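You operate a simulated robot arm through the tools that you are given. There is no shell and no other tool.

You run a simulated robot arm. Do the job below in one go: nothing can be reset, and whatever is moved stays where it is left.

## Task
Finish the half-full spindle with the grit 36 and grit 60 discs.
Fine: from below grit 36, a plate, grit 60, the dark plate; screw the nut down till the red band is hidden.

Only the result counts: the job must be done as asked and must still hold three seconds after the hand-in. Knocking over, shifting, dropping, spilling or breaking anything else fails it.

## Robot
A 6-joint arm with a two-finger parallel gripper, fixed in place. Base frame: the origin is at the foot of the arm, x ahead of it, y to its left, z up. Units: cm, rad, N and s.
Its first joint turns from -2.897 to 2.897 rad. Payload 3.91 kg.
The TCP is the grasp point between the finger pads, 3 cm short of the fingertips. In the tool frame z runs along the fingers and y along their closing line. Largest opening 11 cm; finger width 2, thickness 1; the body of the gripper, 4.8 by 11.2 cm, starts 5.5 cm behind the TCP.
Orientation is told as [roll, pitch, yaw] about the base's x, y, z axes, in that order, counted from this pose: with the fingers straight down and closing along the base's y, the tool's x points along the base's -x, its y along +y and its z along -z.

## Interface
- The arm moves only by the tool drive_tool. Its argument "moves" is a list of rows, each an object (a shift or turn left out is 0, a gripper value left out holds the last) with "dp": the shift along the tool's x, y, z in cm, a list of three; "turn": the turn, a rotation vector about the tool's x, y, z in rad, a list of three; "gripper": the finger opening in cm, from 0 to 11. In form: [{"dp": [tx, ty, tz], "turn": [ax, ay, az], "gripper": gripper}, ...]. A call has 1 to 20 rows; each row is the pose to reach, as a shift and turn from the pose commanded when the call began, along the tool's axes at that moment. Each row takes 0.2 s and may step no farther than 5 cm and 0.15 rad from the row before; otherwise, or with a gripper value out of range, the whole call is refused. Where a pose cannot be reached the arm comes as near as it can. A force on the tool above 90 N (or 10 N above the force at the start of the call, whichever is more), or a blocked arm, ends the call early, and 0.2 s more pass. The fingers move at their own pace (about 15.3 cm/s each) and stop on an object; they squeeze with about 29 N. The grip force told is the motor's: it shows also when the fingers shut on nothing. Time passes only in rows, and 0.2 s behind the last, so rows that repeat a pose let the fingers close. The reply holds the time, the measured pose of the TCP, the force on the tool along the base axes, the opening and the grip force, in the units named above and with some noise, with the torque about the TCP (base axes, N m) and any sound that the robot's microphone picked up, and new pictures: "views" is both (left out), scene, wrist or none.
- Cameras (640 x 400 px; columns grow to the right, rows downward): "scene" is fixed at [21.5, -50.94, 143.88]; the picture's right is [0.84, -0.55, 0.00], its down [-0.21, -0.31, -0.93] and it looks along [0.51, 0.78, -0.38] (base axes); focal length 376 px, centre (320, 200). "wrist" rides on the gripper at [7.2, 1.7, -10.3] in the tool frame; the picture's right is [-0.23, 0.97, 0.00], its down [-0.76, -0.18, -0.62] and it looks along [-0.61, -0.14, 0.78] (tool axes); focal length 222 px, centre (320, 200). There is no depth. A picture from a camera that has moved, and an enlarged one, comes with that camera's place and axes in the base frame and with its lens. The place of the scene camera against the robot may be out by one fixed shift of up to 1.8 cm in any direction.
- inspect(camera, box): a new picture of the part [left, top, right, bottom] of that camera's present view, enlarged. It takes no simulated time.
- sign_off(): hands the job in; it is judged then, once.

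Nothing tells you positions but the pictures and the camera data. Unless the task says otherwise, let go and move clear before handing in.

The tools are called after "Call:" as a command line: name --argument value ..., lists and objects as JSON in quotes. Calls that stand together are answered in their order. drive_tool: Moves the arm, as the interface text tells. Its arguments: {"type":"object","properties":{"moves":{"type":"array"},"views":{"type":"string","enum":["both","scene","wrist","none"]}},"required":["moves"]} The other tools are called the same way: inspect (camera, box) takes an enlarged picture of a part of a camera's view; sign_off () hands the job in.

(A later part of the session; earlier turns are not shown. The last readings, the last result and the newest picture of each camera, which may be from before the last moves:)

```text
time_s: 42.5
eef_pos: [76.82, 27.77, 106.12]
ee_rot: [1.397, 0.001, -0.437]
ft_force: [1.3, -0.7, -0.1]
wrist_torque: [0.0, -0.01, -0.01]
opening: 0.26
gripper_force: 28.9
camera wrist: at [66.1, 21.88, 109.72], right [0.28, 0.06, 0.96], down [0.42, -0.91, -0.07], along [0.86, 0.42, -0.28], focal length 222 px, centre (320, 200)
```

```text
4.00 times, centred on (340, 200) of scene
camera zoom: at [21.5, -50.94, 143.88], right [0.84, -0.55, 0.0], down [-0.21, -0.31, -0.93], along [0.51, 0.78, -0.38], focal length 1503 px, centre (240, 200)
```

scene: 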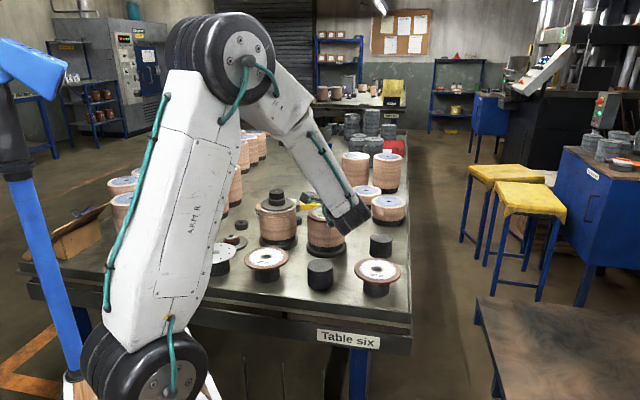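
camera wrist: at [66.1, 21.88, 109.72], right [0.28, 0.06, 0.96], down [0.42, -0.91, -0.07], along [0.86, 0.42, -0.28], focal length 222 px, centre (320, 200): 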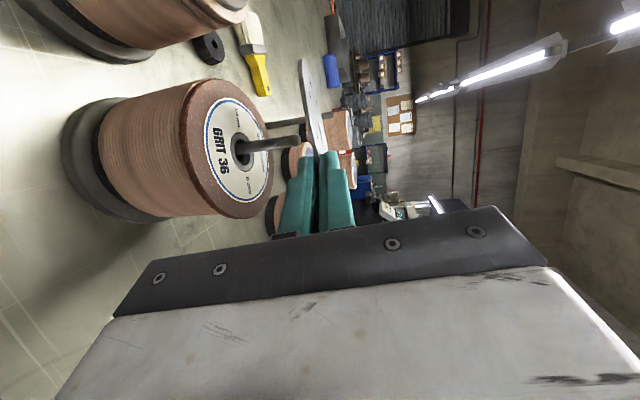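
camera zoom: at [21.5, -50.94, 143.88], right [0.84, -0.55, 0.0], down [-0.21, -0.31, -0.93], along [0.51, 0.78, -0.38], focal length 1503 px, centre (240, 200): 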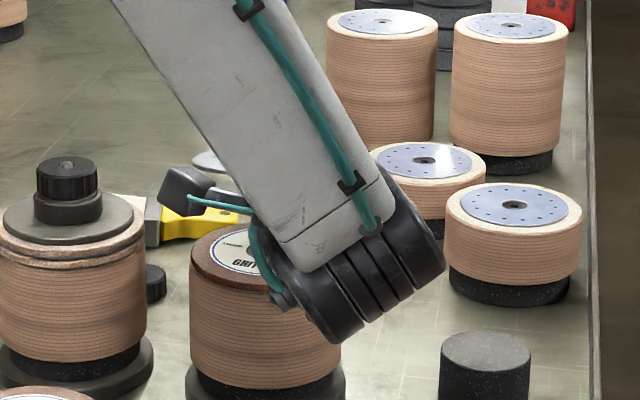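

The hole is about 0.9 cm too far past the rod. Shifting back, then lowering part-way over the rod.

Call:
drive_tool --moves '[{"dp": [0.18, -0.16, -0.9]}, {"dp": [0.18, -1.0, -0.75]}, {"dp": [0.18, -1.8, -0.61]}, {"dp": [0.18, -2.6, -0.47]}, {"dp": [0.18, -3.3, -0.347]}, {"dp": [0.18, -3.3, -0.347]}]' --views "wrist"

Call:
inspect --camera "wrist" --box '[240, 60, 360, 160]'

```text
time_s: 43.9
eef_pos: [76.34, 27.08, 102.76]
ee_rot: [1.396, 0.0, -0.436]
ft_force: [-0.2, 0.1, -0.7]
wrist_torque: [-0.05, 0.05, -0.02]
opening: 0.25
gripper_force: 28.9
camera wrist: at [65.69, 21.17, 106.33], right [0.28, 0.06, 0.96], down [0.42, -0.91, -0.07], along [0.86, 0.42, -0.28], focal length 222 px, centre (320, 200)
```

wrist: 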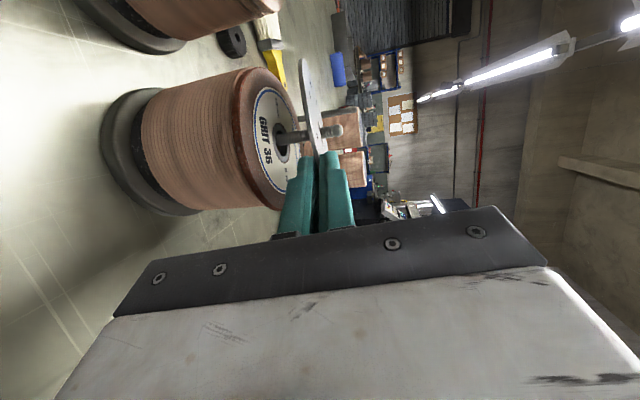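

```text
4.00 times, centred on (300, 110) of wrist
camera zoom: at [65.69, 21.17, 106.33], right [0.28, 0.06, 0.96], down [0.42, -0.91, -0.07], along [0.86, 0.42, -0.28], focal length 888 px, centre (400, 560)
```

zoom: 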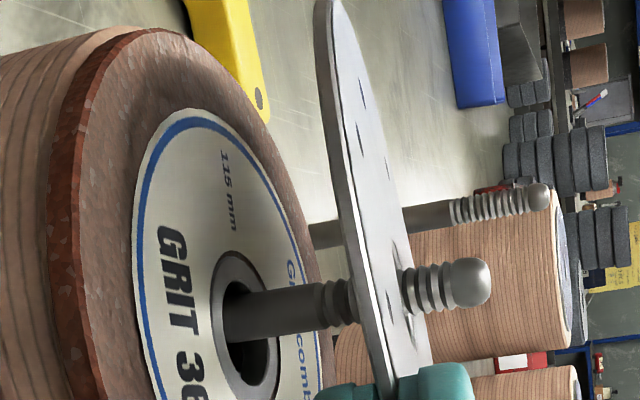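

The rod is through the plate's hole without side load. Lowering further, then creeping to contact.

Call:
drive_tool --moves '[{"dp": [0, -0.6, 0.105]}, {"dp": [0, -1.2, 0.21]}, {"dp": [0, -1.7, 0.298]}, {"dp": [0, -1.95, 0.342]}, {"dp": [0, -1.95, 0.342]}]' --views "wrist"

Call:
inspect --camera "wrist" --box '[240, 60, 360, 160]'

```text
time_s: 45.1
eef_pos: [76.3, 27.08, 100.89]
ee_rot: [1.396, 0.001, -0.437]
ft_force: [0.0, 0.6, -1.1]
wrist_torque: [-0.07, 0.03, 0.0]
opening: 0.23
gripper_force: 29.2
camera wrist: at [65.61, 21.1, 104.4], right [0.28, 0.06, 0.96], down [0.42, -0.91, -0.07], along [0.86, 0.42, -0.28], focal length 222 px, centre (320, 200)
```

wrist: 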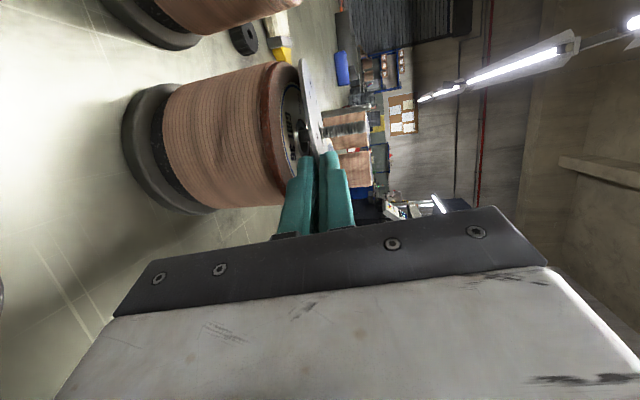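

```text
4.00 times, centred on (300, 110) of wrist
camera zoom: at [65.61, 21.1, 104.4], right [0.28, 0.06, 0.96], down [0.42, -0.91, -0.07], along [0.86, 0.42, -0.28], focal length 888 px, centre (400, 560)
```

zoom: 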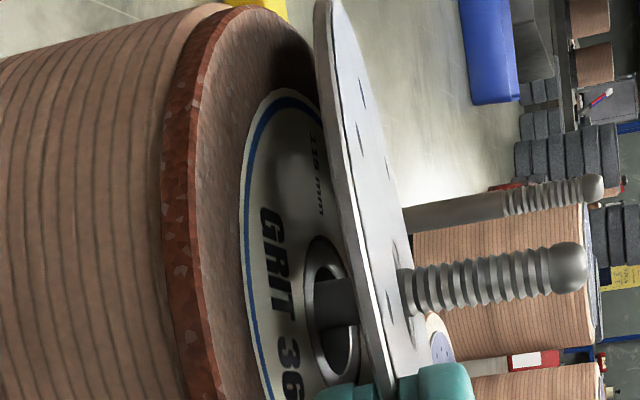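

Nearly at the stack. Creeping down until the far edge touches.

Call:
drive_tool --moves '[{"dp": [0, -0.2, 0.035]}, {"dp": [0, -0.4, 0.07]}, {"dp": [0, -0.4, 0.07]}]' --views "wrist"

Call:
inspect --camera "wrist" --box '[240, 40, 360, 160]'

```text
time_s: 45.9
eef_pos: [76.23, 27.07, 100.49]
ee_rot: [1.395, -0.001, -0.436]
ft_force: [-0.6, 0.2, -0.3]
wrist_torque: [0.05, 0.01, 0.03]
opening: 0.26
gripper_force: 29.2
camera wrist: at [65.56, 21.1, 104.0], right [0.28, 0.06, 0.96], down [0.42, -0.91, -0.07], along [0.86, 0.42, -0.28], focal length 222 px, centre (320, 200)
```

wrist: 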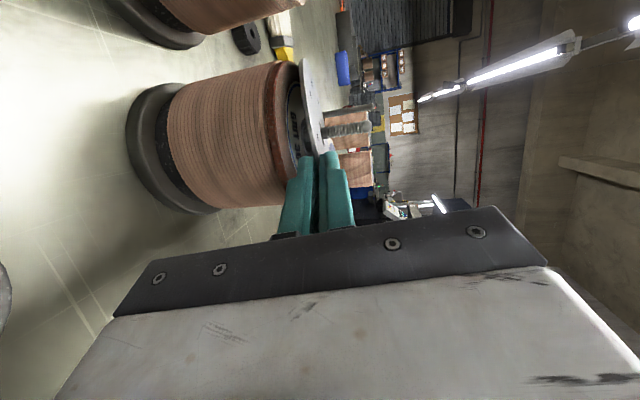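

```text
3.33 times, centred on (300, 100) of wrist
camera zoom: at [65.56, 21.1, 104.0], right [0.28, 0.06, 0.96], down [0.42, -0.91, -0.07], along [0.86, 0.42, -0.28], focal length 740 px, centre (387, 533)
```

zoom: 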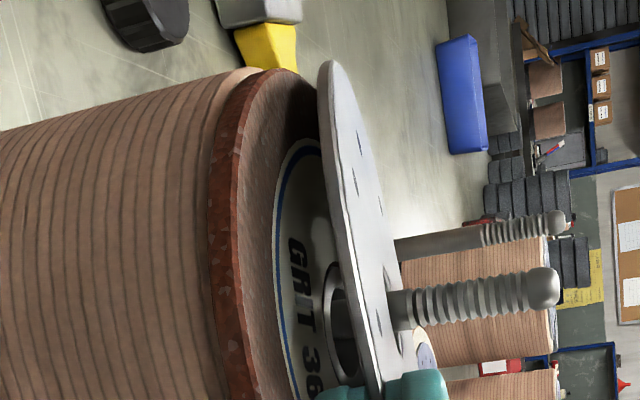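

The far edge has just made contact. Opening slightly and drawing back slowly.

Call:
drive_tool --moves '[{"gripper": 0.45}, {"gripper": 0.65}, {"gripper": 0.85}, {"gripper": 1.05}, {"gripper": 1.2}, {"gripper": 1.2}, {"dp": [0, 0, -0.25], "gripper": 1.2}, {"dp": [0, 0, -0.5], "gripper": 1.2}, {"dp": [0, 0, -0.75], "gripper": 1.2}, {"dp": [0, 0, -1.0], "gripper": 1.2}, {"dp": [0, 0, -1.25], "gripper": 1.2}, {"dp": [0, 0, -1.5], "gripper": 1.2}, {"dp": [0, 0, -1.8], "gripper": 1.2}, {"dp": [0, 0, -2.2], "gripper": 1.2}, {"dp": [0, 0, -2.8], "gripper": 1.2}, {"dp": [0, 0, -3.6], "gripper": 1.2}]' --views "both"

Call:
inspect --camera "wrist" --box '[200, 30, 380, 190]'

```text
time_s: 49.3
eef_pos: [74.91, 23.82, 101.05]
ee_rot: [1.394, 0.001, -0.436]
ft_force: [0.6, -0.1, -0.3]
wrist_torque: [0.0, 0.02, 0.01]
opening: 1.2
gripper_force: 0.1
camera wrist: at [64.17, 17.91, 104.65], right [0.28, 0.06, 0.96], down [0.42, -0.91, -0.07], along [0.86, 0.42, -0.28], focal length 222 px, centre (320, 200)
```

scene: 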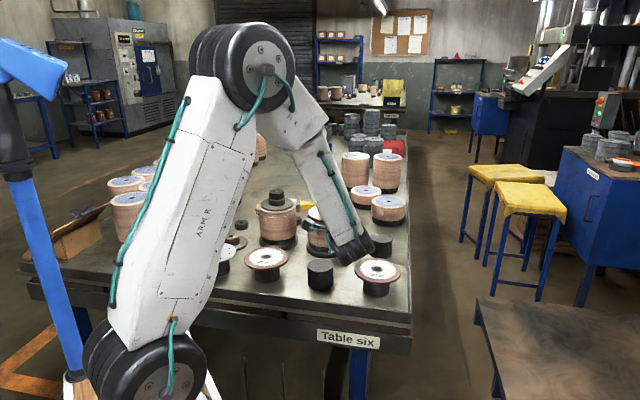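
wrist: 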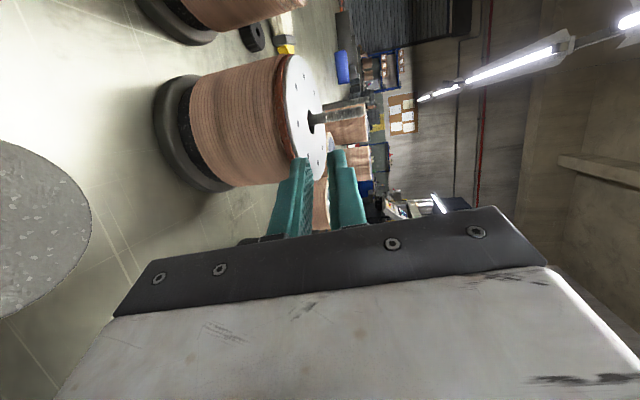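

```text
2.50 times, centred on (290, 110) of wrist
camera zoom: at [64.17, 17.91, 104.65], right [0.28, 0.06, 0.96], down [0.42, -0.91, -0.07], along [0.86, 0.42, -0.28], focal length 555 px, centre (395, 425)
```

zoom: 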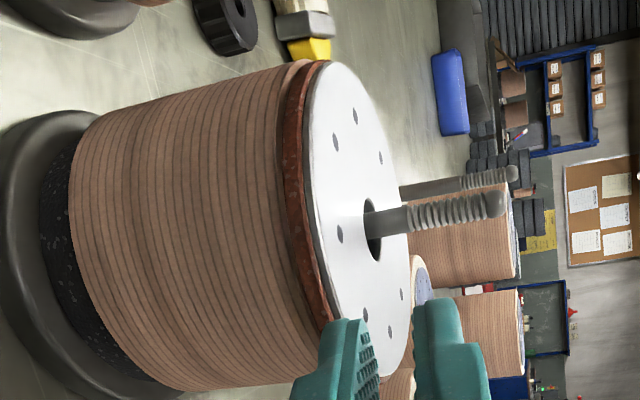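

The plate lies flat on grit 36. Next grit 60, which is closer to the base: I'll swing to bearing about 100° and pitch 16°, and check reach at a safe height.

Call:
drive_tool --moves '[{"dp": [0, 3.94, -0.7], "gripper": 1.2}, {"dp": [0, 7.875, -1.407], "gripper": 3}, {"dp": [2.42, 7.5, -3.52], "turn": [0.0199, 0.119, -0.0276], "gripper": 5}, {"dp": [4.84, 7.12, -5.63], "turn": [0.0397, 0.238, -0.0552], "gripper": 6}, {"dp": [7.27, 6.74, -7.74], "turn": [0.0596, 0.3569, -0.0829], "gripper": 6}, {"dp": [9.69, 6.37, -9.85], "turn": [0.0794, 0.4759, -0.1105], "gripper": 6}, {"dp": [12.11, 5.99, -11.96], "turn": [0.0993, 0.5949, -0.1381], "gripper": 6}, {"dp": [12.11, 1.56, -11.16], "turn": [0.0993, 0.5949, -0.1381], "gripper": 6}, {"dp": [12.11, 1.56, -11.16], "turn": [0.0993, 0.5949, -0.1381], "gripper": 6}]' --views "both"

Call:
inspect --camera "wrist" --box '[140, 0, 400, 250]'

```text
time_s: 51.3
eef_pos: [59.05, 19.1, 104.37]
ee_rot: [1.293, 0.001, 0.175]
ft_force: [0.2, 0.2, -0.4]
wrist_torque: [0.02, 0.01, -0.01]
opening: 6.0
gripper_force: 0.1
camera wrist: at [53.64, 8.52, 108.95], right [0.18, 0.3, 0.94], down [0.86, -0.51, 0.0], along [0.47, 0.81, -0.35], focal length 222 px, centre (320, 200)
```

scene: 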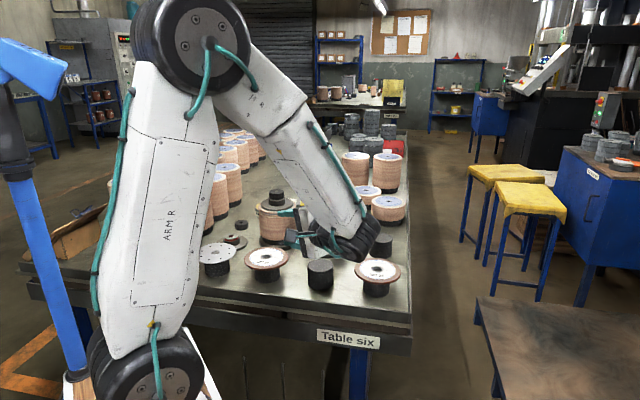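
wrist: 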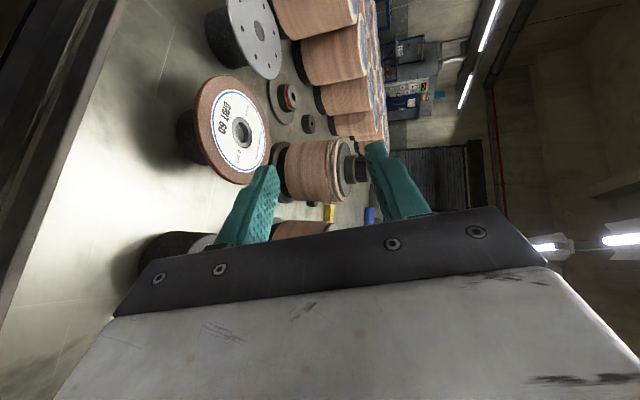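

```text
1.60 times, centred on (270, 125) of wrist
camera zoom: at [53.64, 8.52, 108.95], right [0.18, 0.3, 0.94], down [0.86, -0.51, 0.0], along [0.47, 0.81, -0.35], focal length 355 px, centre (400, 320)
```

zoom: 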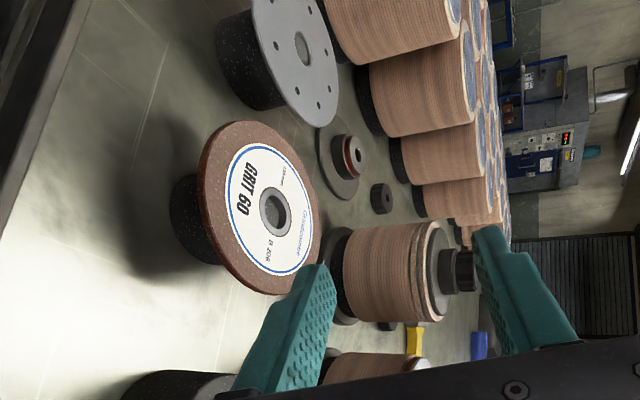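

Reach is fine here; grit 60's centre is near (57.4, 29.65). Lowering to the disc level and easing the open fingers around the rim.

Call:
drive_tool --moves '[{"dp": [-0.07, -2.75, 0.8], "gripper": 7.2}, {"dp": [-0.14, -5.5, 1.6], "gripper": 7.2}, {"dp": [-0.21, -8.25, 2.4], "gripper": 7.2}, {"dp": [-0.21, -8.25, 2.4], "gripper": 7.2}, {"dp": [-0.21, -8.25, 3.4], "gripper": 7.2}, {"dp": [-0.21, -8.25, 4.4], "gripper": 7.2}, {"dp": [-0.21, -8.25, 5.4], "gripper": 7.2}, {"dp": [-0.21, -8.25, 5.4], "gripper": 7.2}]' --views "both"

Call:
inspect --camera "wrist" --box '[180, 30, 420, 250]'

Call:
inspect --camera "scene" --box '[220, 210, 380, 310]'

```text
time_s: 53.1
eef_pos: [59.16, 22.2, 95.05]
ee_rot: [1.293, 0.001, 0.175]
ft_force: [-0.6, -0.1, 0.4]
wrist_torque: [-0.02, 0.02, -0.01]
opening: 7.2
gripper_force: 0.0
camera wrist: at [53.73, 11.47, 99.63], right [0.18, 0.3, 0.94], down [0.86, -0.51, 0.0], along [0.47, 0.81, -0.35], focal length 222 px, centre (320, 200)
```

scene: 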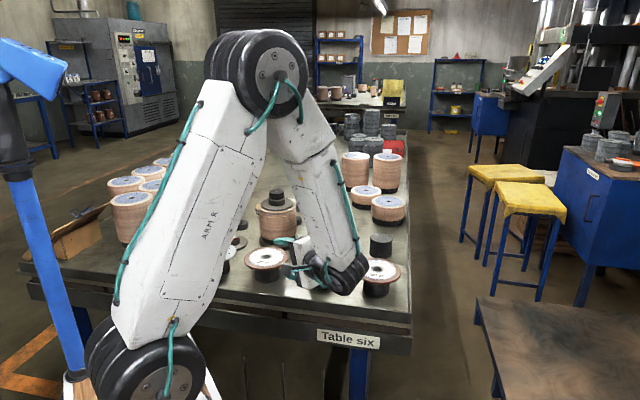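
wrist: 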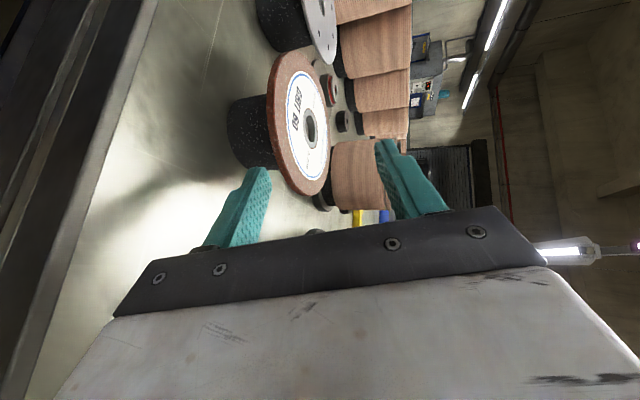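

```text
1.82 times, centred on (300, 140) of wrist
camera zoom: at [53.73, 11.47, 99.63], right [0.18, 0.3, 0.94], down [0.86, -0.51, 0.0], along [0.47, 0.81, -0.35], focal length 404 px, centre (356, 309)
```

zoom: 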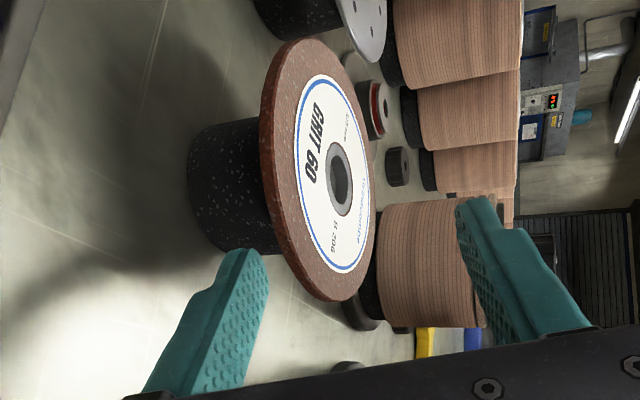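

```text
4.00 times, centred on (300, 260) of scene
camera zoom: at [21.5, -50.94, 143.88], right [0.84, -0.55, 0.0], down [-0.21, -0.31, -0.93], along [0.51, 0.78, -0.38], focal length 1503 px, centre (400, -40)
```

zoom: 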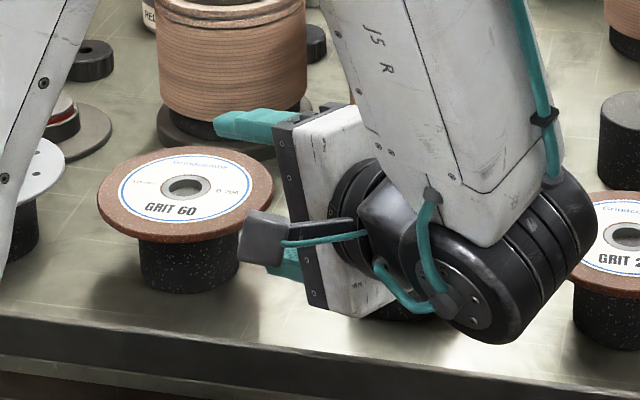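

Clear on all sides. Advancing the last 1.3 cm and closing slowly.

Call:
drive_tool --moves '[{"dp": [0.15, 0, 0.65], "gripper": 7.2}, {"dp": [0.3, 0, 1.3], "gripper": 7.2}, {"dp": [0.3, 0, 1.3], "gripper": 6.4}, {"dp": [0.3, 0, 1.3], "gripper": 5.6}, {"dp": [0.3, 0, 1.3], "gripper": 4.9}, {"dp": [0.3, 0, 1.3], "gripper": 4.3}, {"dp": [0.3, 0, 1.3], "gripper": 3.8}, {"dp": [0.3, 0, 1.3], "gripper": 3.3}, {"dp": [0.3, 0, 1.3], "gripper": 2.9}]' --views "wrist"

Call:
inspect --camera "wrist" --box '[180, 30, 420, 250]'

Call:
inspect --camera "scene" --box '[220, 210, 380, 310]'

```text
time_s: 55.1
eef_pos: [58.53, 23.37, 94.88]
ee_rot: [1.294, 0.001, 0.175]
ft_force: [-0.4, -0.4, -0.4]
wrist_torque: [0.01, 0.01, 0.02]
opening: 2.93
gripper_force: 0.2
camera wrist: at [53.1, 12.66, 99.45], right [0.18, 0.3, 0.94], down [0.86, -0.51, 0.0], along [0.47, 0.81, -0.35], focal length 222 px, centre (320, 200)
```

wrist: 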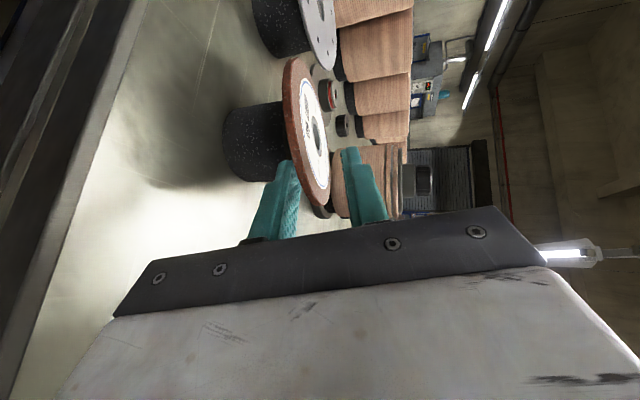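

```text
1.82 times, centred on (300, 140) of wrist
camera zoom: at [53.1, 12.66, 99.45], right [0.18, 0.3, 0.94], down [0.86, -0.51, 0.0], along [0.47, 0.81, -0.35], focal length 404 px, centre (356, 309)
```

zoom: 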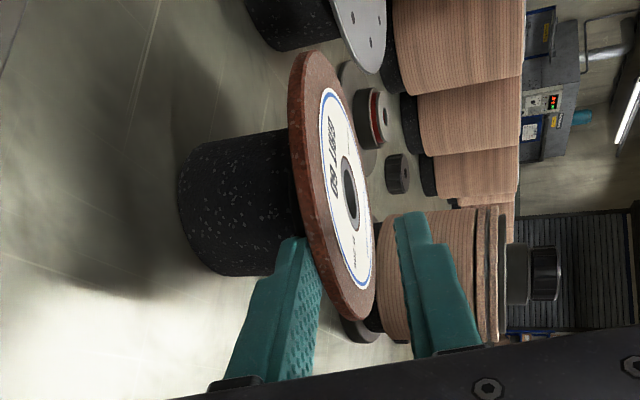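

```text
4.00 times, centred on (300, 260) of scene
camera zoom: at [21.5, -50.94, 143.88], right [0.84, -0.55, 0.0], down [-0.21, -0.31, -0.93], along [0.51, 0.78, -0.38], focal length 1503 px, centre (400, -40)
```

zoom: 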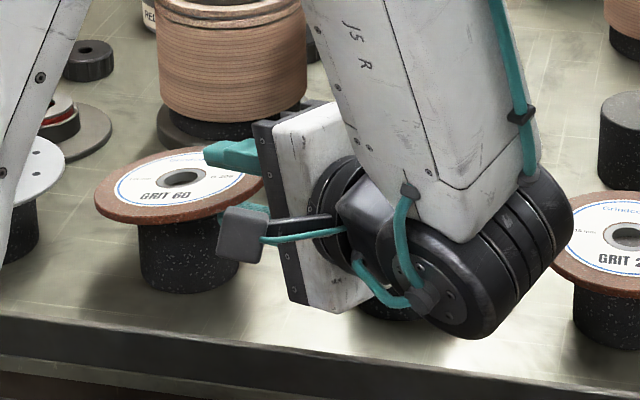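

Grit 60's rim is lifting onto the lower finger nicely. Closing fully.

Call:
drive_tool --moves '[{"gripper": 2.6}, {"gripper": 2.3}, {"gripper": 2.0}, {"gripper": 1.8}, {"gripper": 1.6}, {"gripper": 1.4}, {"gripper": 1.2}, {"gripper": 1.0}, {"gripper": 0.8}, {"gripper": 0.6}, {"gripper": 0.3}, {"gripper": 0}, {"gripper": 0}]' --views "wrist"

Call:
inspect --camera "wrist" --box '[180, 30, 420, 250]'

Call:
inspect --camera "scene" --box '[220, 210, 380, 310]'

```text
time_s: 57.9
eef_pos: [58.46, 23.28, 94.89]
ee_rot: [1.294, 0.001, 0.176]
ft_force: [0.9, -0.1, -0.7]
wrist_torque: [-0.12, -0.02, 0.02]
opening: 0.56
gripper_force: 29.4
camera wrist: at [53.1, 12.66, 99.44], right [0.18, 0.3, 0.94], down [0.86, -0.51, 0.0], along [0.47, 0.81, -0.35], focal length 222 px, centre (320, 200)
```

wrist: 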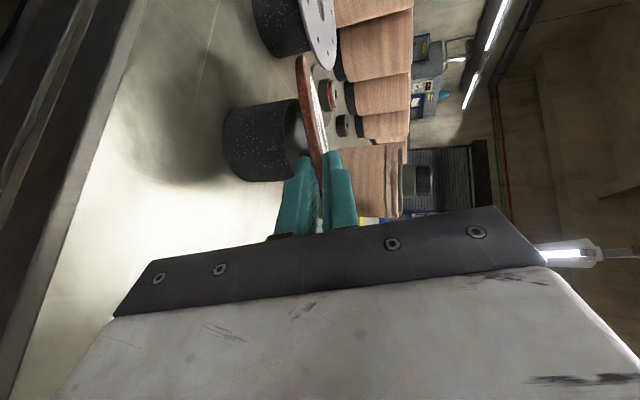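

```text
1.82 times, centred on (300, 140) of wrist
camera zoom: at [53.1, 12.66, 99.44], right [0.18, 0.3, 0.94], down [0.86, -0.51, 0.0], along [0.47, 0.81, -0.35], focal length 404 px, centre (356, 309)
```

zoom: 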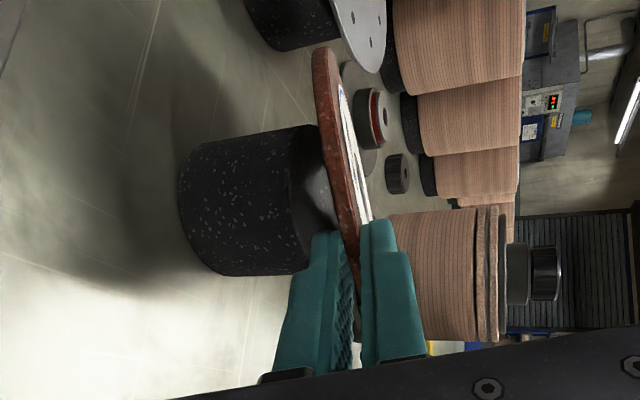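

```text
4.00 times, centred on (300, 260) of scene
camera zoom: at [21.5, -50.94, 143.88], right [0.84, -0.55, 0.0], down [-0.21, -0.31, -0.93], along [0.51, 0.78, -0.38], focal length 1503 px, centre (400, -40)
```

zoom: 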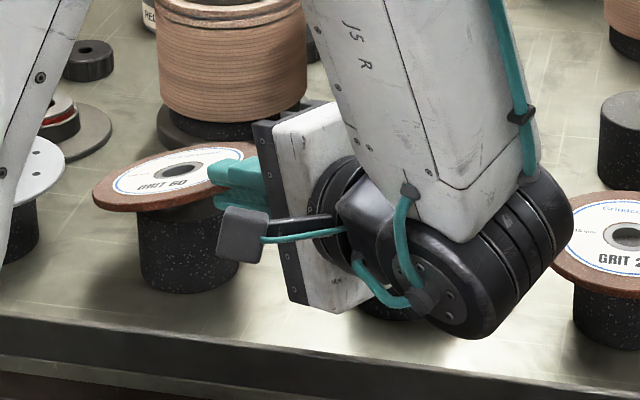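

Grit 60 is clamped with its weight carried. Lifting straight up.

Call:
drive_tool --moves '[{"dp": [0, 0.48, -0.137]}, {"dp": [0, 0.96, -0.273]}, {"dp": [0, 1.92, -0.547]}, {"dp": [0, 3.85, -1.09]}, {"dp": [0, 7.2, -2.05]}, {"dp": [0, 11.0, -3.13]}, {"dp": [0, 14.4, -4.1]}, {"dp": [0, 14.4, -4.1]}]' --views "both"

Call:
inspect --camera "wrist" --box '[270, 50, 370, 170]'

Call:
inspect --camera "scene" --box '[180, 150, 380, 310]'

```text
time_s: 59.7
eef_pos: [58.42, 23.24, 109.71]
ee_rot: [1.292, 0.0, 0.174]
ft_force: [0.8, -1.3, -0.5]
wrist_torque: [-0.11, 0.01, -0.01]
opening: 0.56
gripper_force: 29.3
camera wrist: at [53.03, 12.58, 114.33], right [0.18, 0.3, 0.94], down [0.86, -0.51, 0.0], along [0.47, 0.81, -0.35], focal length 222 px, centre (320, 200)
```

scene: 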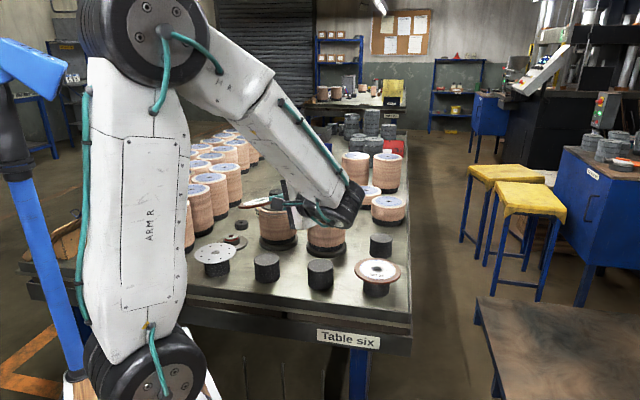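
wrist: 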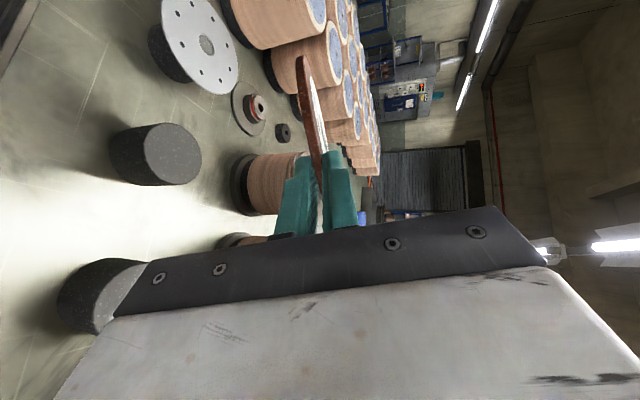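

```text
3.33 times, centred on (320, 110) of wrist
camera zoom: at [53.03, 12.58, 114.33], right [0.18, 0.3, 0.94], down [0.86, -0.51, 0.0], along [0.47, 0.81, -0.35], focal length 740 px, centre (320, 500)
```

zoom: 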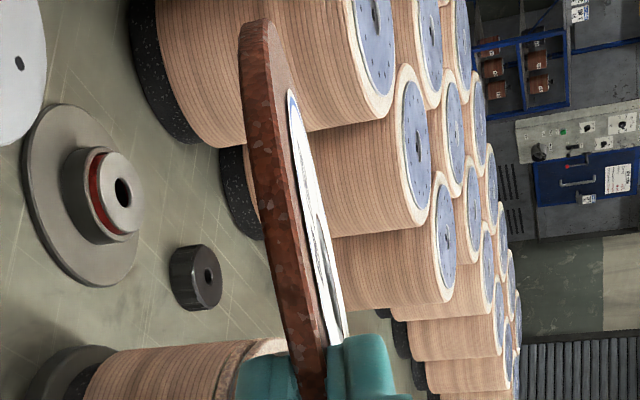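

```text
2.50 times, centred on (280, 230) of scene
camera zoom: at [21.5, -50.94, 143.88], right [0.84, -0.55, 0.0], down [-0.21, -0.31, -0.93], along [0.51, 0.78, -0.38], focal length 939 px, centre (420, 125)
```

zoom: 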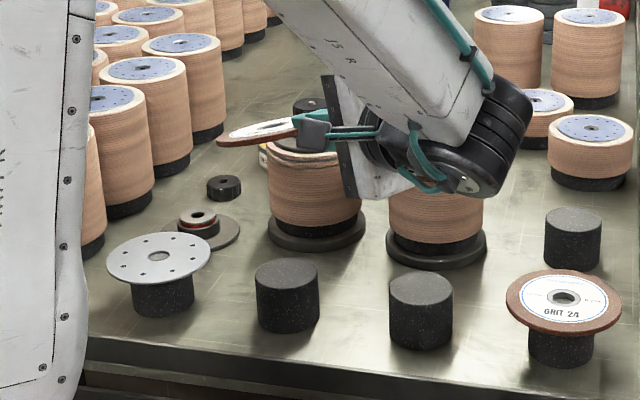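

Grit 60 is held well, centre about 7.6 cm ahead of the TCP. Swinging it to the spindle at bearing 65° and hovering above the rod.

Call:
drive_tool --moves '[{"dp": [-3.64, 0.04, 0.14], "turn": [-0.0202, -0.119, 0.0274]}, {"dp": [-7.28, 0.08, 0.28], "turn": [-0.0404, -0.238, 0.0549]}, {"dp": [-10.93, 0.12, 0.41], "turn": [-0.0606, -0.357, 0.0823]}, {"dp": [-14.57, 0.16, 0.55], "turn": [-0.0808, -0.476, 0.1098]}, {"dp": [-18.21, 0.197, 0.69], "turn": [-0.101, -0.595, 0.1372]}, {"dp": [-18.21, -1.34, 1.13], "turn": [-0.101, -0.595, 0.1372]}, {"dp": [-18.21, -2.88, 1.571], "turn": [-0.101, -0.595, 0.1372]}, {"dp": [-18.21, -2.88, 1.571], "turn": [-0.101, -0.595, 0.1372]}]' --views "both"

Call:
inspect --camera "wrist" --box '[200, 30, 380, 190]'

Call:
inspect --camera "wrist" --box '[290, 80, 350, 160]'

```text
time_s: 61.5
eef_pos: [76.17, 27.14, 106.63]
ee_rot: [1.397, -0.001, -0.434]
ft_force: [-0.2, -0.3, -1.4]
wrist_torque: [-0.05, 0.06, -0.01]
opening: 0.56
gripper_force: 28.8
camera wrist: at [65.51, 21.2, 110.18], right [0.28, 0.06, 0.96], down [0.42, -0.91, -0.07], along [0.87, 0.42, -0.27], focal length 222 px, centre (320, 200)
```

scene: 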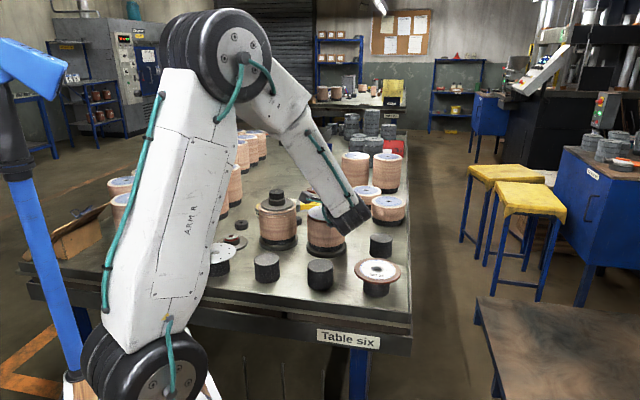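
wrist: 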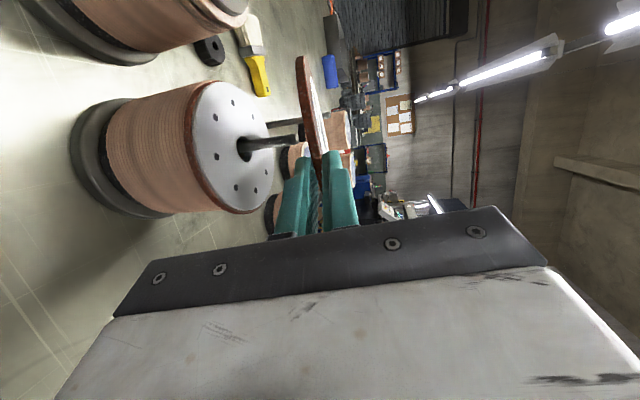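

```text
2.50 times, centred on (290, 110) of wrist
camera zoom: at [65.51, 21.2, 110.18], right [0.28, 0.06, 0.96], down [0.42, -0.91, -0.07], along [0.87, 0.42, -0.27], focal length 555 px, centre (395, 425)
```

zoom: 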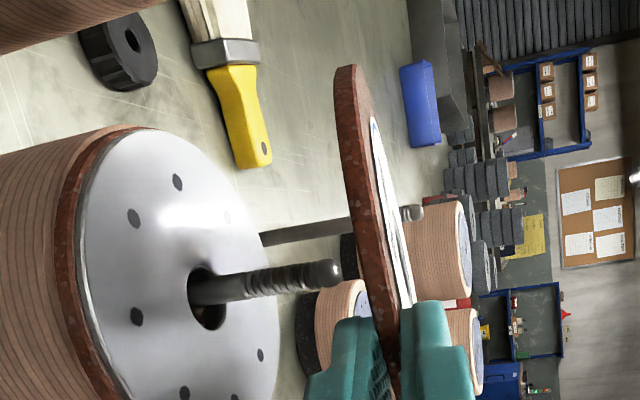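

```text
5.00 times, centred on (320, 120) of wrist
camera zoom: at [65.51, 21.2, 110.18], right [0.28, 0.06, 0.96], down [0.42, -0.91, -0.07], along [0.87, 0.42, -0.27], focal length 1111 px, centre (320, 600)
```

zoom: 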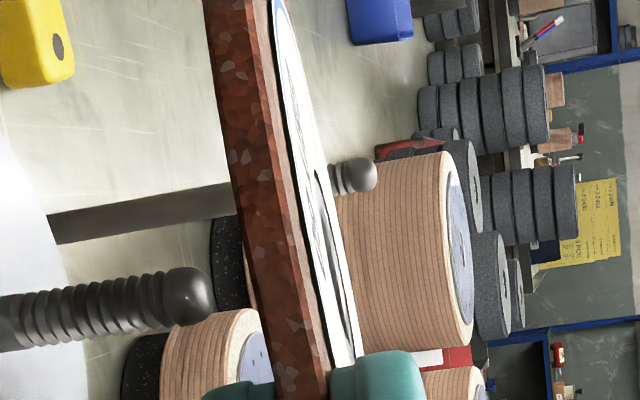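

Disc hole and rod are aligned in the wrist view and by calculation. Lowering part-way.

Call:
drive_tool --moves '[{"dp": [0, -0.85, 0.15]}, {"dp": [0, -1.7, 0.3]}, {"dp": [0, -2.55, 0.45]}, {"dp": [0, -3.45, 0.609]}, {"dp": [0, -3.45, 0.609]}]' --views "wrist"

Call:
inspect --camera "wrist" --box '[240, 60, 360, 160]'

```text
time_s: 62.7
eef_pos: [76.12, 27.18, 103.32]
ee_rot: [1.396, 0.0, -0.436]
ft_force: [-0.8, 0.5, -1.4]
wrist_torque: [-0.07, 0.04, -0.02]
opening: 0.55
gripper_force: 29.1
camera wrist: at [65.56, 21.28, 106.77], right [0.28, 0.06, 0.96], down [0.42, -0.91, -0.07], along [0.87, 0.42, -0.27], focal length 222 px, centre (320, 200)
```

wrist: 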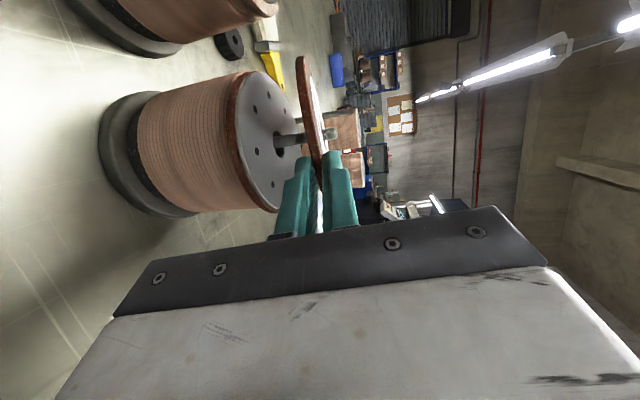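

```text
4.00 times, centred on (300, 110) of wrist
camera zoom: at [65.56, 21.28, 106.77], right [0.28, 0.06, 0.96], down [0.42, -0.91, -0.07], along [0.87, 0.42, -0.27], focal length 888 px, centre (400, 560)
```

zoom: 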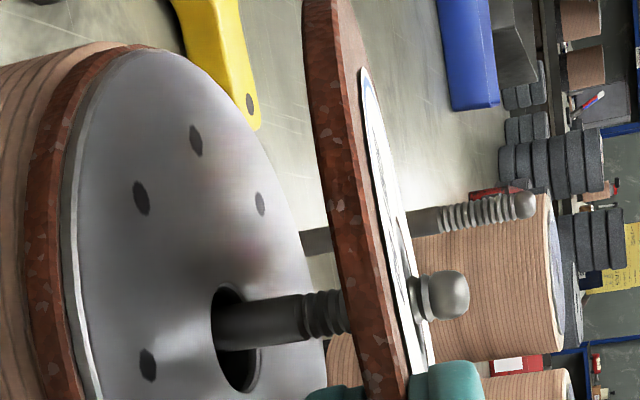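

The rod is through grit 60's hole. Continuing down to just above the plate, then creeping.

Call:
drive_tool --moves '[{"dp": [0, -0.6, 0.105]}, {"dp": [0, -1.2, 0.21]}, {"dp": [0, -1.7, 0.298]}, {"dp": [0, -1.95, 0.342]}, {"dp": [0, -2.1, 0.368]}, {"dp": [0, -2.1, 0.368]}]' --views "none"

Call:
inspect --camera "wrist" --box '[240, 40, 360, 160]'

```text
time_s: 64.1
eef_pos: [76.23, 27.15, 101.01]
ee_rot: [1.399, 0.0, -0.437]
ft_force: [1.4, -0.4, -0.3]
wrist_torque: [-0.02, 0.03, 0.01]
opening: 0.54
gripper_force: 28.6
```

```text
3.33 times, centred on (300, 100) of wrist
camera zoom: at [65.55, 21.23, 104.54], right [0.28, 0.06, 0.96], down [0.42, -0.91, -0.07], along [0.87, 0.42, -0.27], focal length 740 px, centre (387, 533)
```

zoom: 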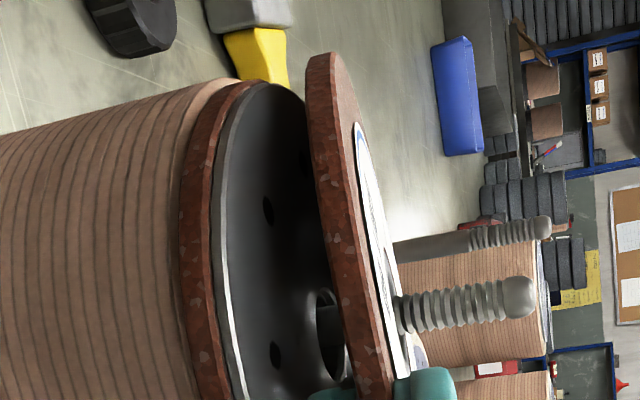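

Creeping down a few more millimetres.

Call:
drive_tool --moves '[{"dp": [0, -0.15, 0.026]}, {"dp": [0, -0.3, 0.052]}, {"dp": [0, -0.3, 0.052]}]' --views "none"

```text
time_s: 64.9
eef_pos: [76.17, 27.23, 100.8]
ee_rot: [1.398, 0.001, -0.436]
ft_force: [1.2, 0.5, 1.2]
wrist_torque: [0.21, -0.17, -0.13]
opening: 0.55
gripper_force: 29.2
```

Contact felt at the far edge. Opening slightly and withdrawing slowly.

Call:
drive_tool --moves '[{"gripper": 0.8}, {"gripper": 1.0}, {"gripper": 1.2}, {"gripper": 1.4}, {"gripper": 1.4}, {"dp": [0, 0, -0.25], "gripper": 1.4}, {"dp": [0, 0, -0.5], "gripper": 1.4}, {"dp": [0, 0, -0.75], "gripper": 1.4}, {"dp": [0, 0, -1.0], "gripper": 1.4}, {"dp": [0, 0, -1.25], "gripper": 1.4}, {"dp": [0, 0, -1.5], "gripper": 1.4}, {"dp": [0, 0, -1.8], "gripper": 1.4}, {"dp": [0, 0, -2.2], "gripper": 1.4}, {"dp": [0, 0, -2.8], "gripper": 1.4}, {"dp": [0, 0, -3.6], "gripper": 1.4}]' --views "both"

Call:
inspect --camera "wrist" --box '[200, 30, 380, 190]'

```text
time_s: 68.1
eef_pos: [74.75, 24.01, 101.41]
ee_rot: [1.398, -0.002, -0.436]
ft_force: [-0.8, 0.2, -0.4]
wrist_torque: [0.0, -0.01, -0.01]
opening: 1.38
gripper_force: 0.1
camera wrist: at [64.16, 18.09, 104.89], right [0.28, 0.06, 0.96], down [0.42, -0.91, -0.07], along [0.87, 0.42, -0.27], focal length 222 px, centre (320, 200)
```

scene: 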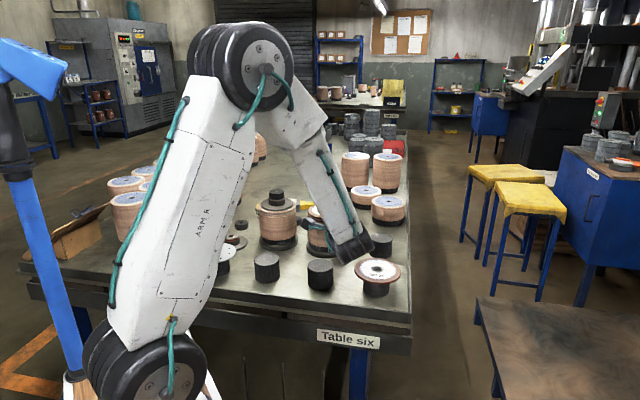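
wrist: 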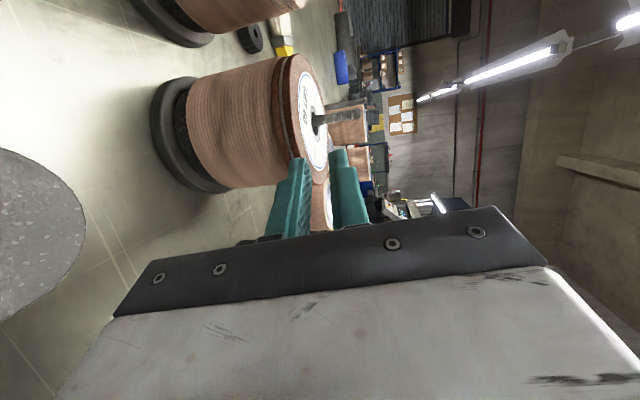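

```text
2.50 times, centred on (290, 110) of wrist
camera zoom: at [64.16, 18.09, 104.89], right [0.28, 0.06, 0.96], down [0.42, -0.91, -0.07], along [0.87, 0.42, -0.27], focal length 555 px, centre (395, 425)
```

zoom: 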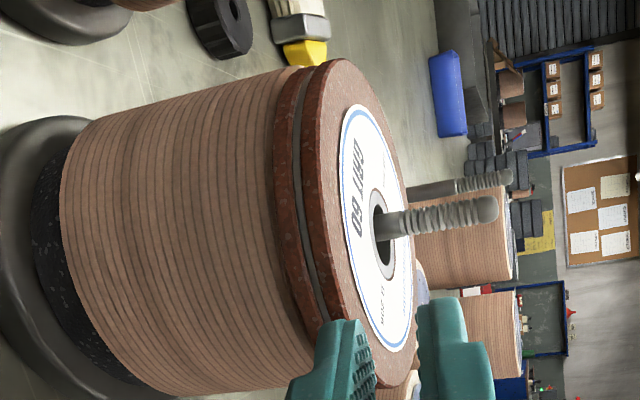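

Grit 36, plate and grit 60 are stacked in order. Now I'll raise, turn the tool to point straight down, and move toward the dark plate with the red band for a look.

Call:
drive_tool --moves '[{"dp": [0, 4.79, -0.84], "gripper": 1.4}, {"dp": [0, 9.59, -1.67], "gripper": 4}, {"dp": [0, 14.38, -2.51], "gripper": 7}, {"dp": [3.34, 14.61, -1.22], "turn": [0.1374, 0.0305, -0.0362], "gripper": 8}, {"dp": [6.68, 14.83, 0.07], "turn": [0.2749, 0.0609, -0.0724], "gripper": 8}, {"dp": [10.03, 15.06, 1.37], "turn": [0.4123, 0.0914, -0.1087], "gripper": 8}, {"dp": [13.37, 15.28, 2.66], "turn": [0.5498, 0.1218, -0.1449], "gripper": 8}, {"dp": [16.71, 15.51, 3.95], "turn": [0.6872, 0.1523, -0.1811], "gripper": 8}, {"dp": [20.05, 15.73, 5.24], "turn": [0.8246, 0.1827, -0.2173], "gripper": 8}, {"dp": [23.39, 15.96, 6.53], "turn": [0.9621, 0.2132, -0.2535], "gripper": 8}, {"dp": [26.74, 16.18, 7.83], "turn": [1.0995, 0.2436, -0.2898], "gripper": 8}, {"dp": [30.08, 16.41, 9.12], "turn": [1.237, 0.2741, -0.326], "gripper": 8}, {"dp": [33.42, 16.63, 10.41], "turn": [1.3744, 0.3045, -0.3622], "gripper": 8}, {"dp": [33.42, 16.63, 10.41], "turn": [1.3744, 0.3045, -0.3622], "gripper": 8}]' --views "both"

Call:
inspect --camera "wrist" --box '[200, 0, 480, 200]'

Call:
inspect --camera "scene" --box '[230, 170, 370, 270]'

```text
time_s: 71.1
eef_pos: [49.8, 50.09, 116.02]
ee_rot: [-0.003, 0.0, 0.001]
ft_force: [-0.4, 0.0, 0.3]
wrist_torque: [-0.03, -0.02, -0.03]
opening: 8.0
gripper_force: 0.0
camera wrist: at [42.69, 51.81, 126.45], right [0.23, 0.97, 0.0], down [0.76, -0.18, 0.62], along [0.61, -0.14, -0.78], focal length 222 px, centre (320, 200)
```

scene: 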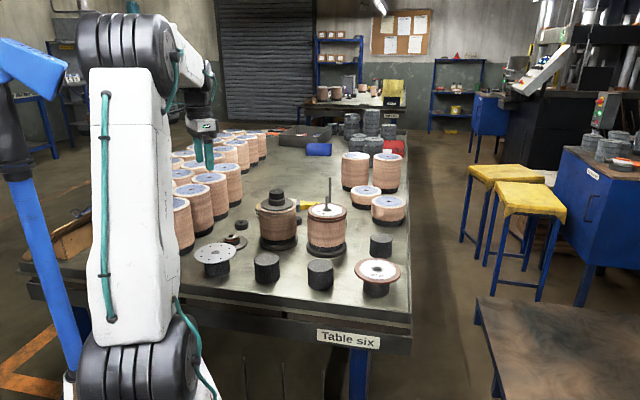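
wrist: 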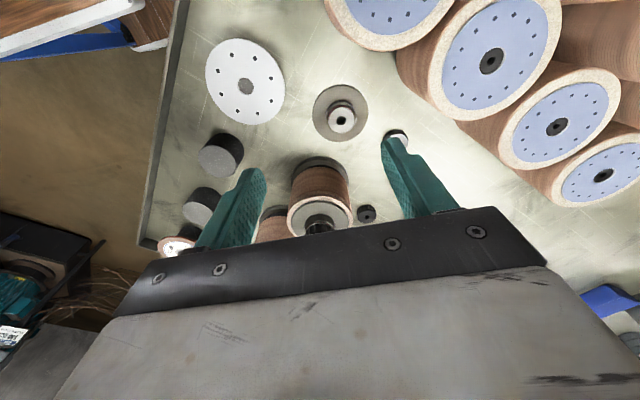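

```text
2.00 times, centred on (340, 100) of wrist
camera zoom: at [42.69, 51.81, 126.45], right [0.23, 0.97, 0.0], down [0.76, -0.18, 0.62], along [0.61, -0.14, -0.78], focal length 444 px, centre (280, 400)
```

zoom: 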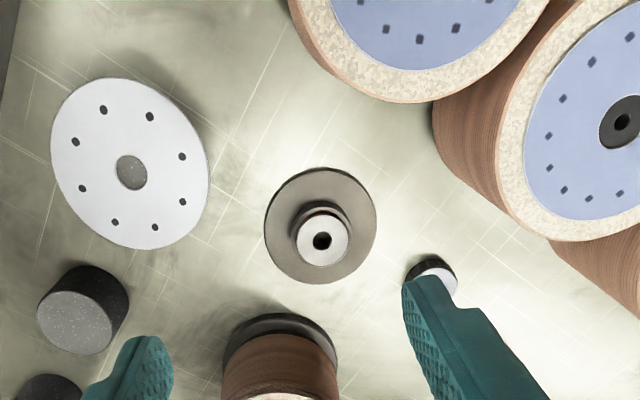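

```text
4.00 times, centred on (300, 220) of scene
camera zoom: at [21.5, -50.94, 143.88], right [0.84, -0.55, 0.0], down [-0.21, -0.31, -0.93], along [0.51, 0.78, -0.38], focal length 1503 px, centre (400, 120)
```

zoom: 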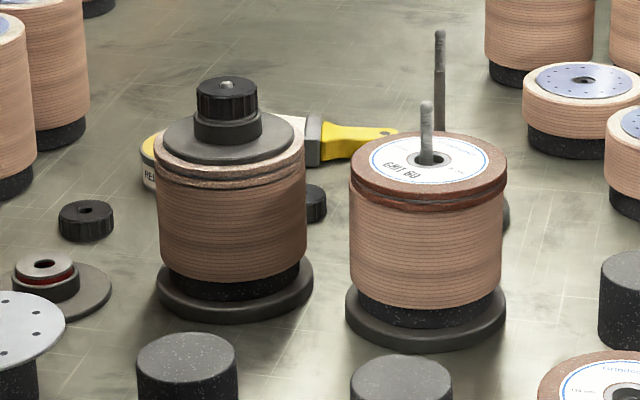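

Stack looks right. Let me look closely at the dark plate and the two loose nuts.

Call:
inspect --camera "wrist" --box '[300, 70, 420, 160]'

Call:
inspect --camera "wrist" --box '[280, 140, 420, 240]'

Call:
inspect --camera "scene" --box '[220, 205, 260, 250]'

Call:
inspect --camera "scene" --box '[245, 180, 310, 235]'

```text
4.44 times, centred on (360, 115) of wrist
camera zoom: at [42.69, 51.81, 126.45], right [0.23, 0.97, 0.0], down [0.76, -0.18, 0.62], along [0.61, -0.14, -0.78], focal length 987 px, centre (142, 578)
```

zoom: 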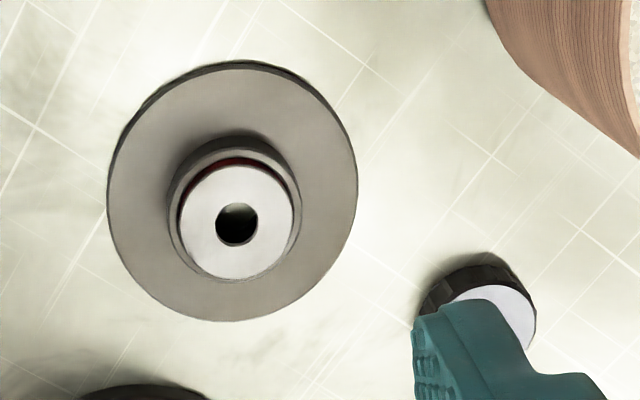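

```text
4.00 times, centred on (350, 190) of wrist
camera zoom: at [42.69, 51.81, 126.45], right [0.23, 0.97, 0.0], down [0.76, -0.18, 0.62], along [0.61, -0.14, -0.78], focal length 888 px, centre (200, 240)
```

zoom: 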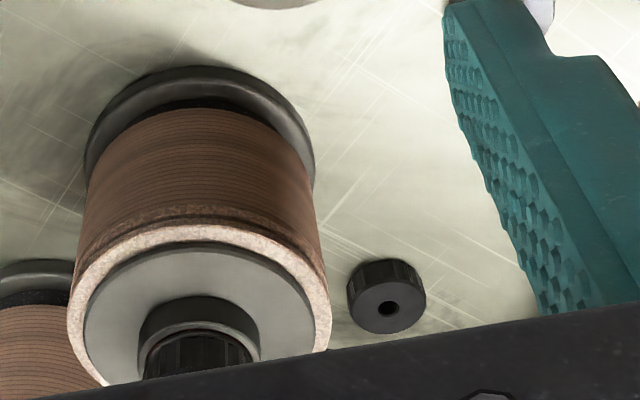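

```text
8.89 times, centred on (240, 228) of scene
camera zoom: at [21.5, -50.94, 143.88], right [0.84, -0.55, 0.0], down [-0.21, -0.31, -0.93], along [0.51, 0.78, -0.38], focal length 3339 px, centre (1031, -44)
```

zoom: 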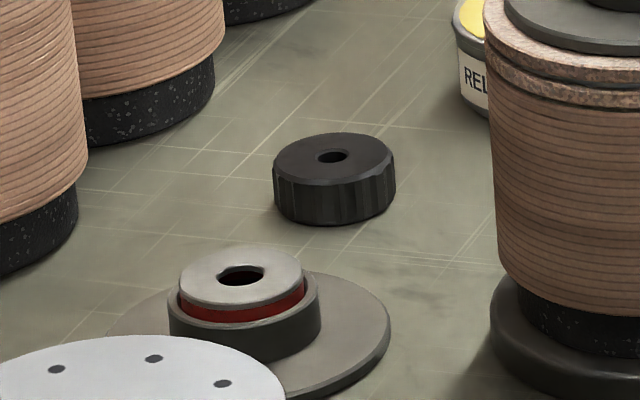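

```text
7.27 times, centred on (278, 208) of scene
camera zoom: at [21.5, -50.94, 143.88], right [0.84, -0.55, 0.0], down [-0.21, -0.31, -0.93], along [0.51, 0.78, -0.38], focal length 2732 px, centre (629, 146)
```

zoom: 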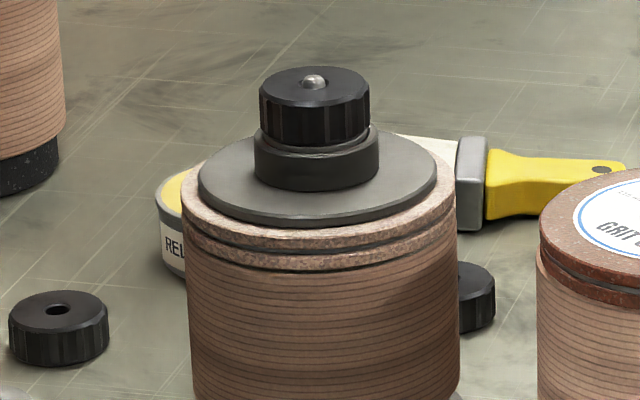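

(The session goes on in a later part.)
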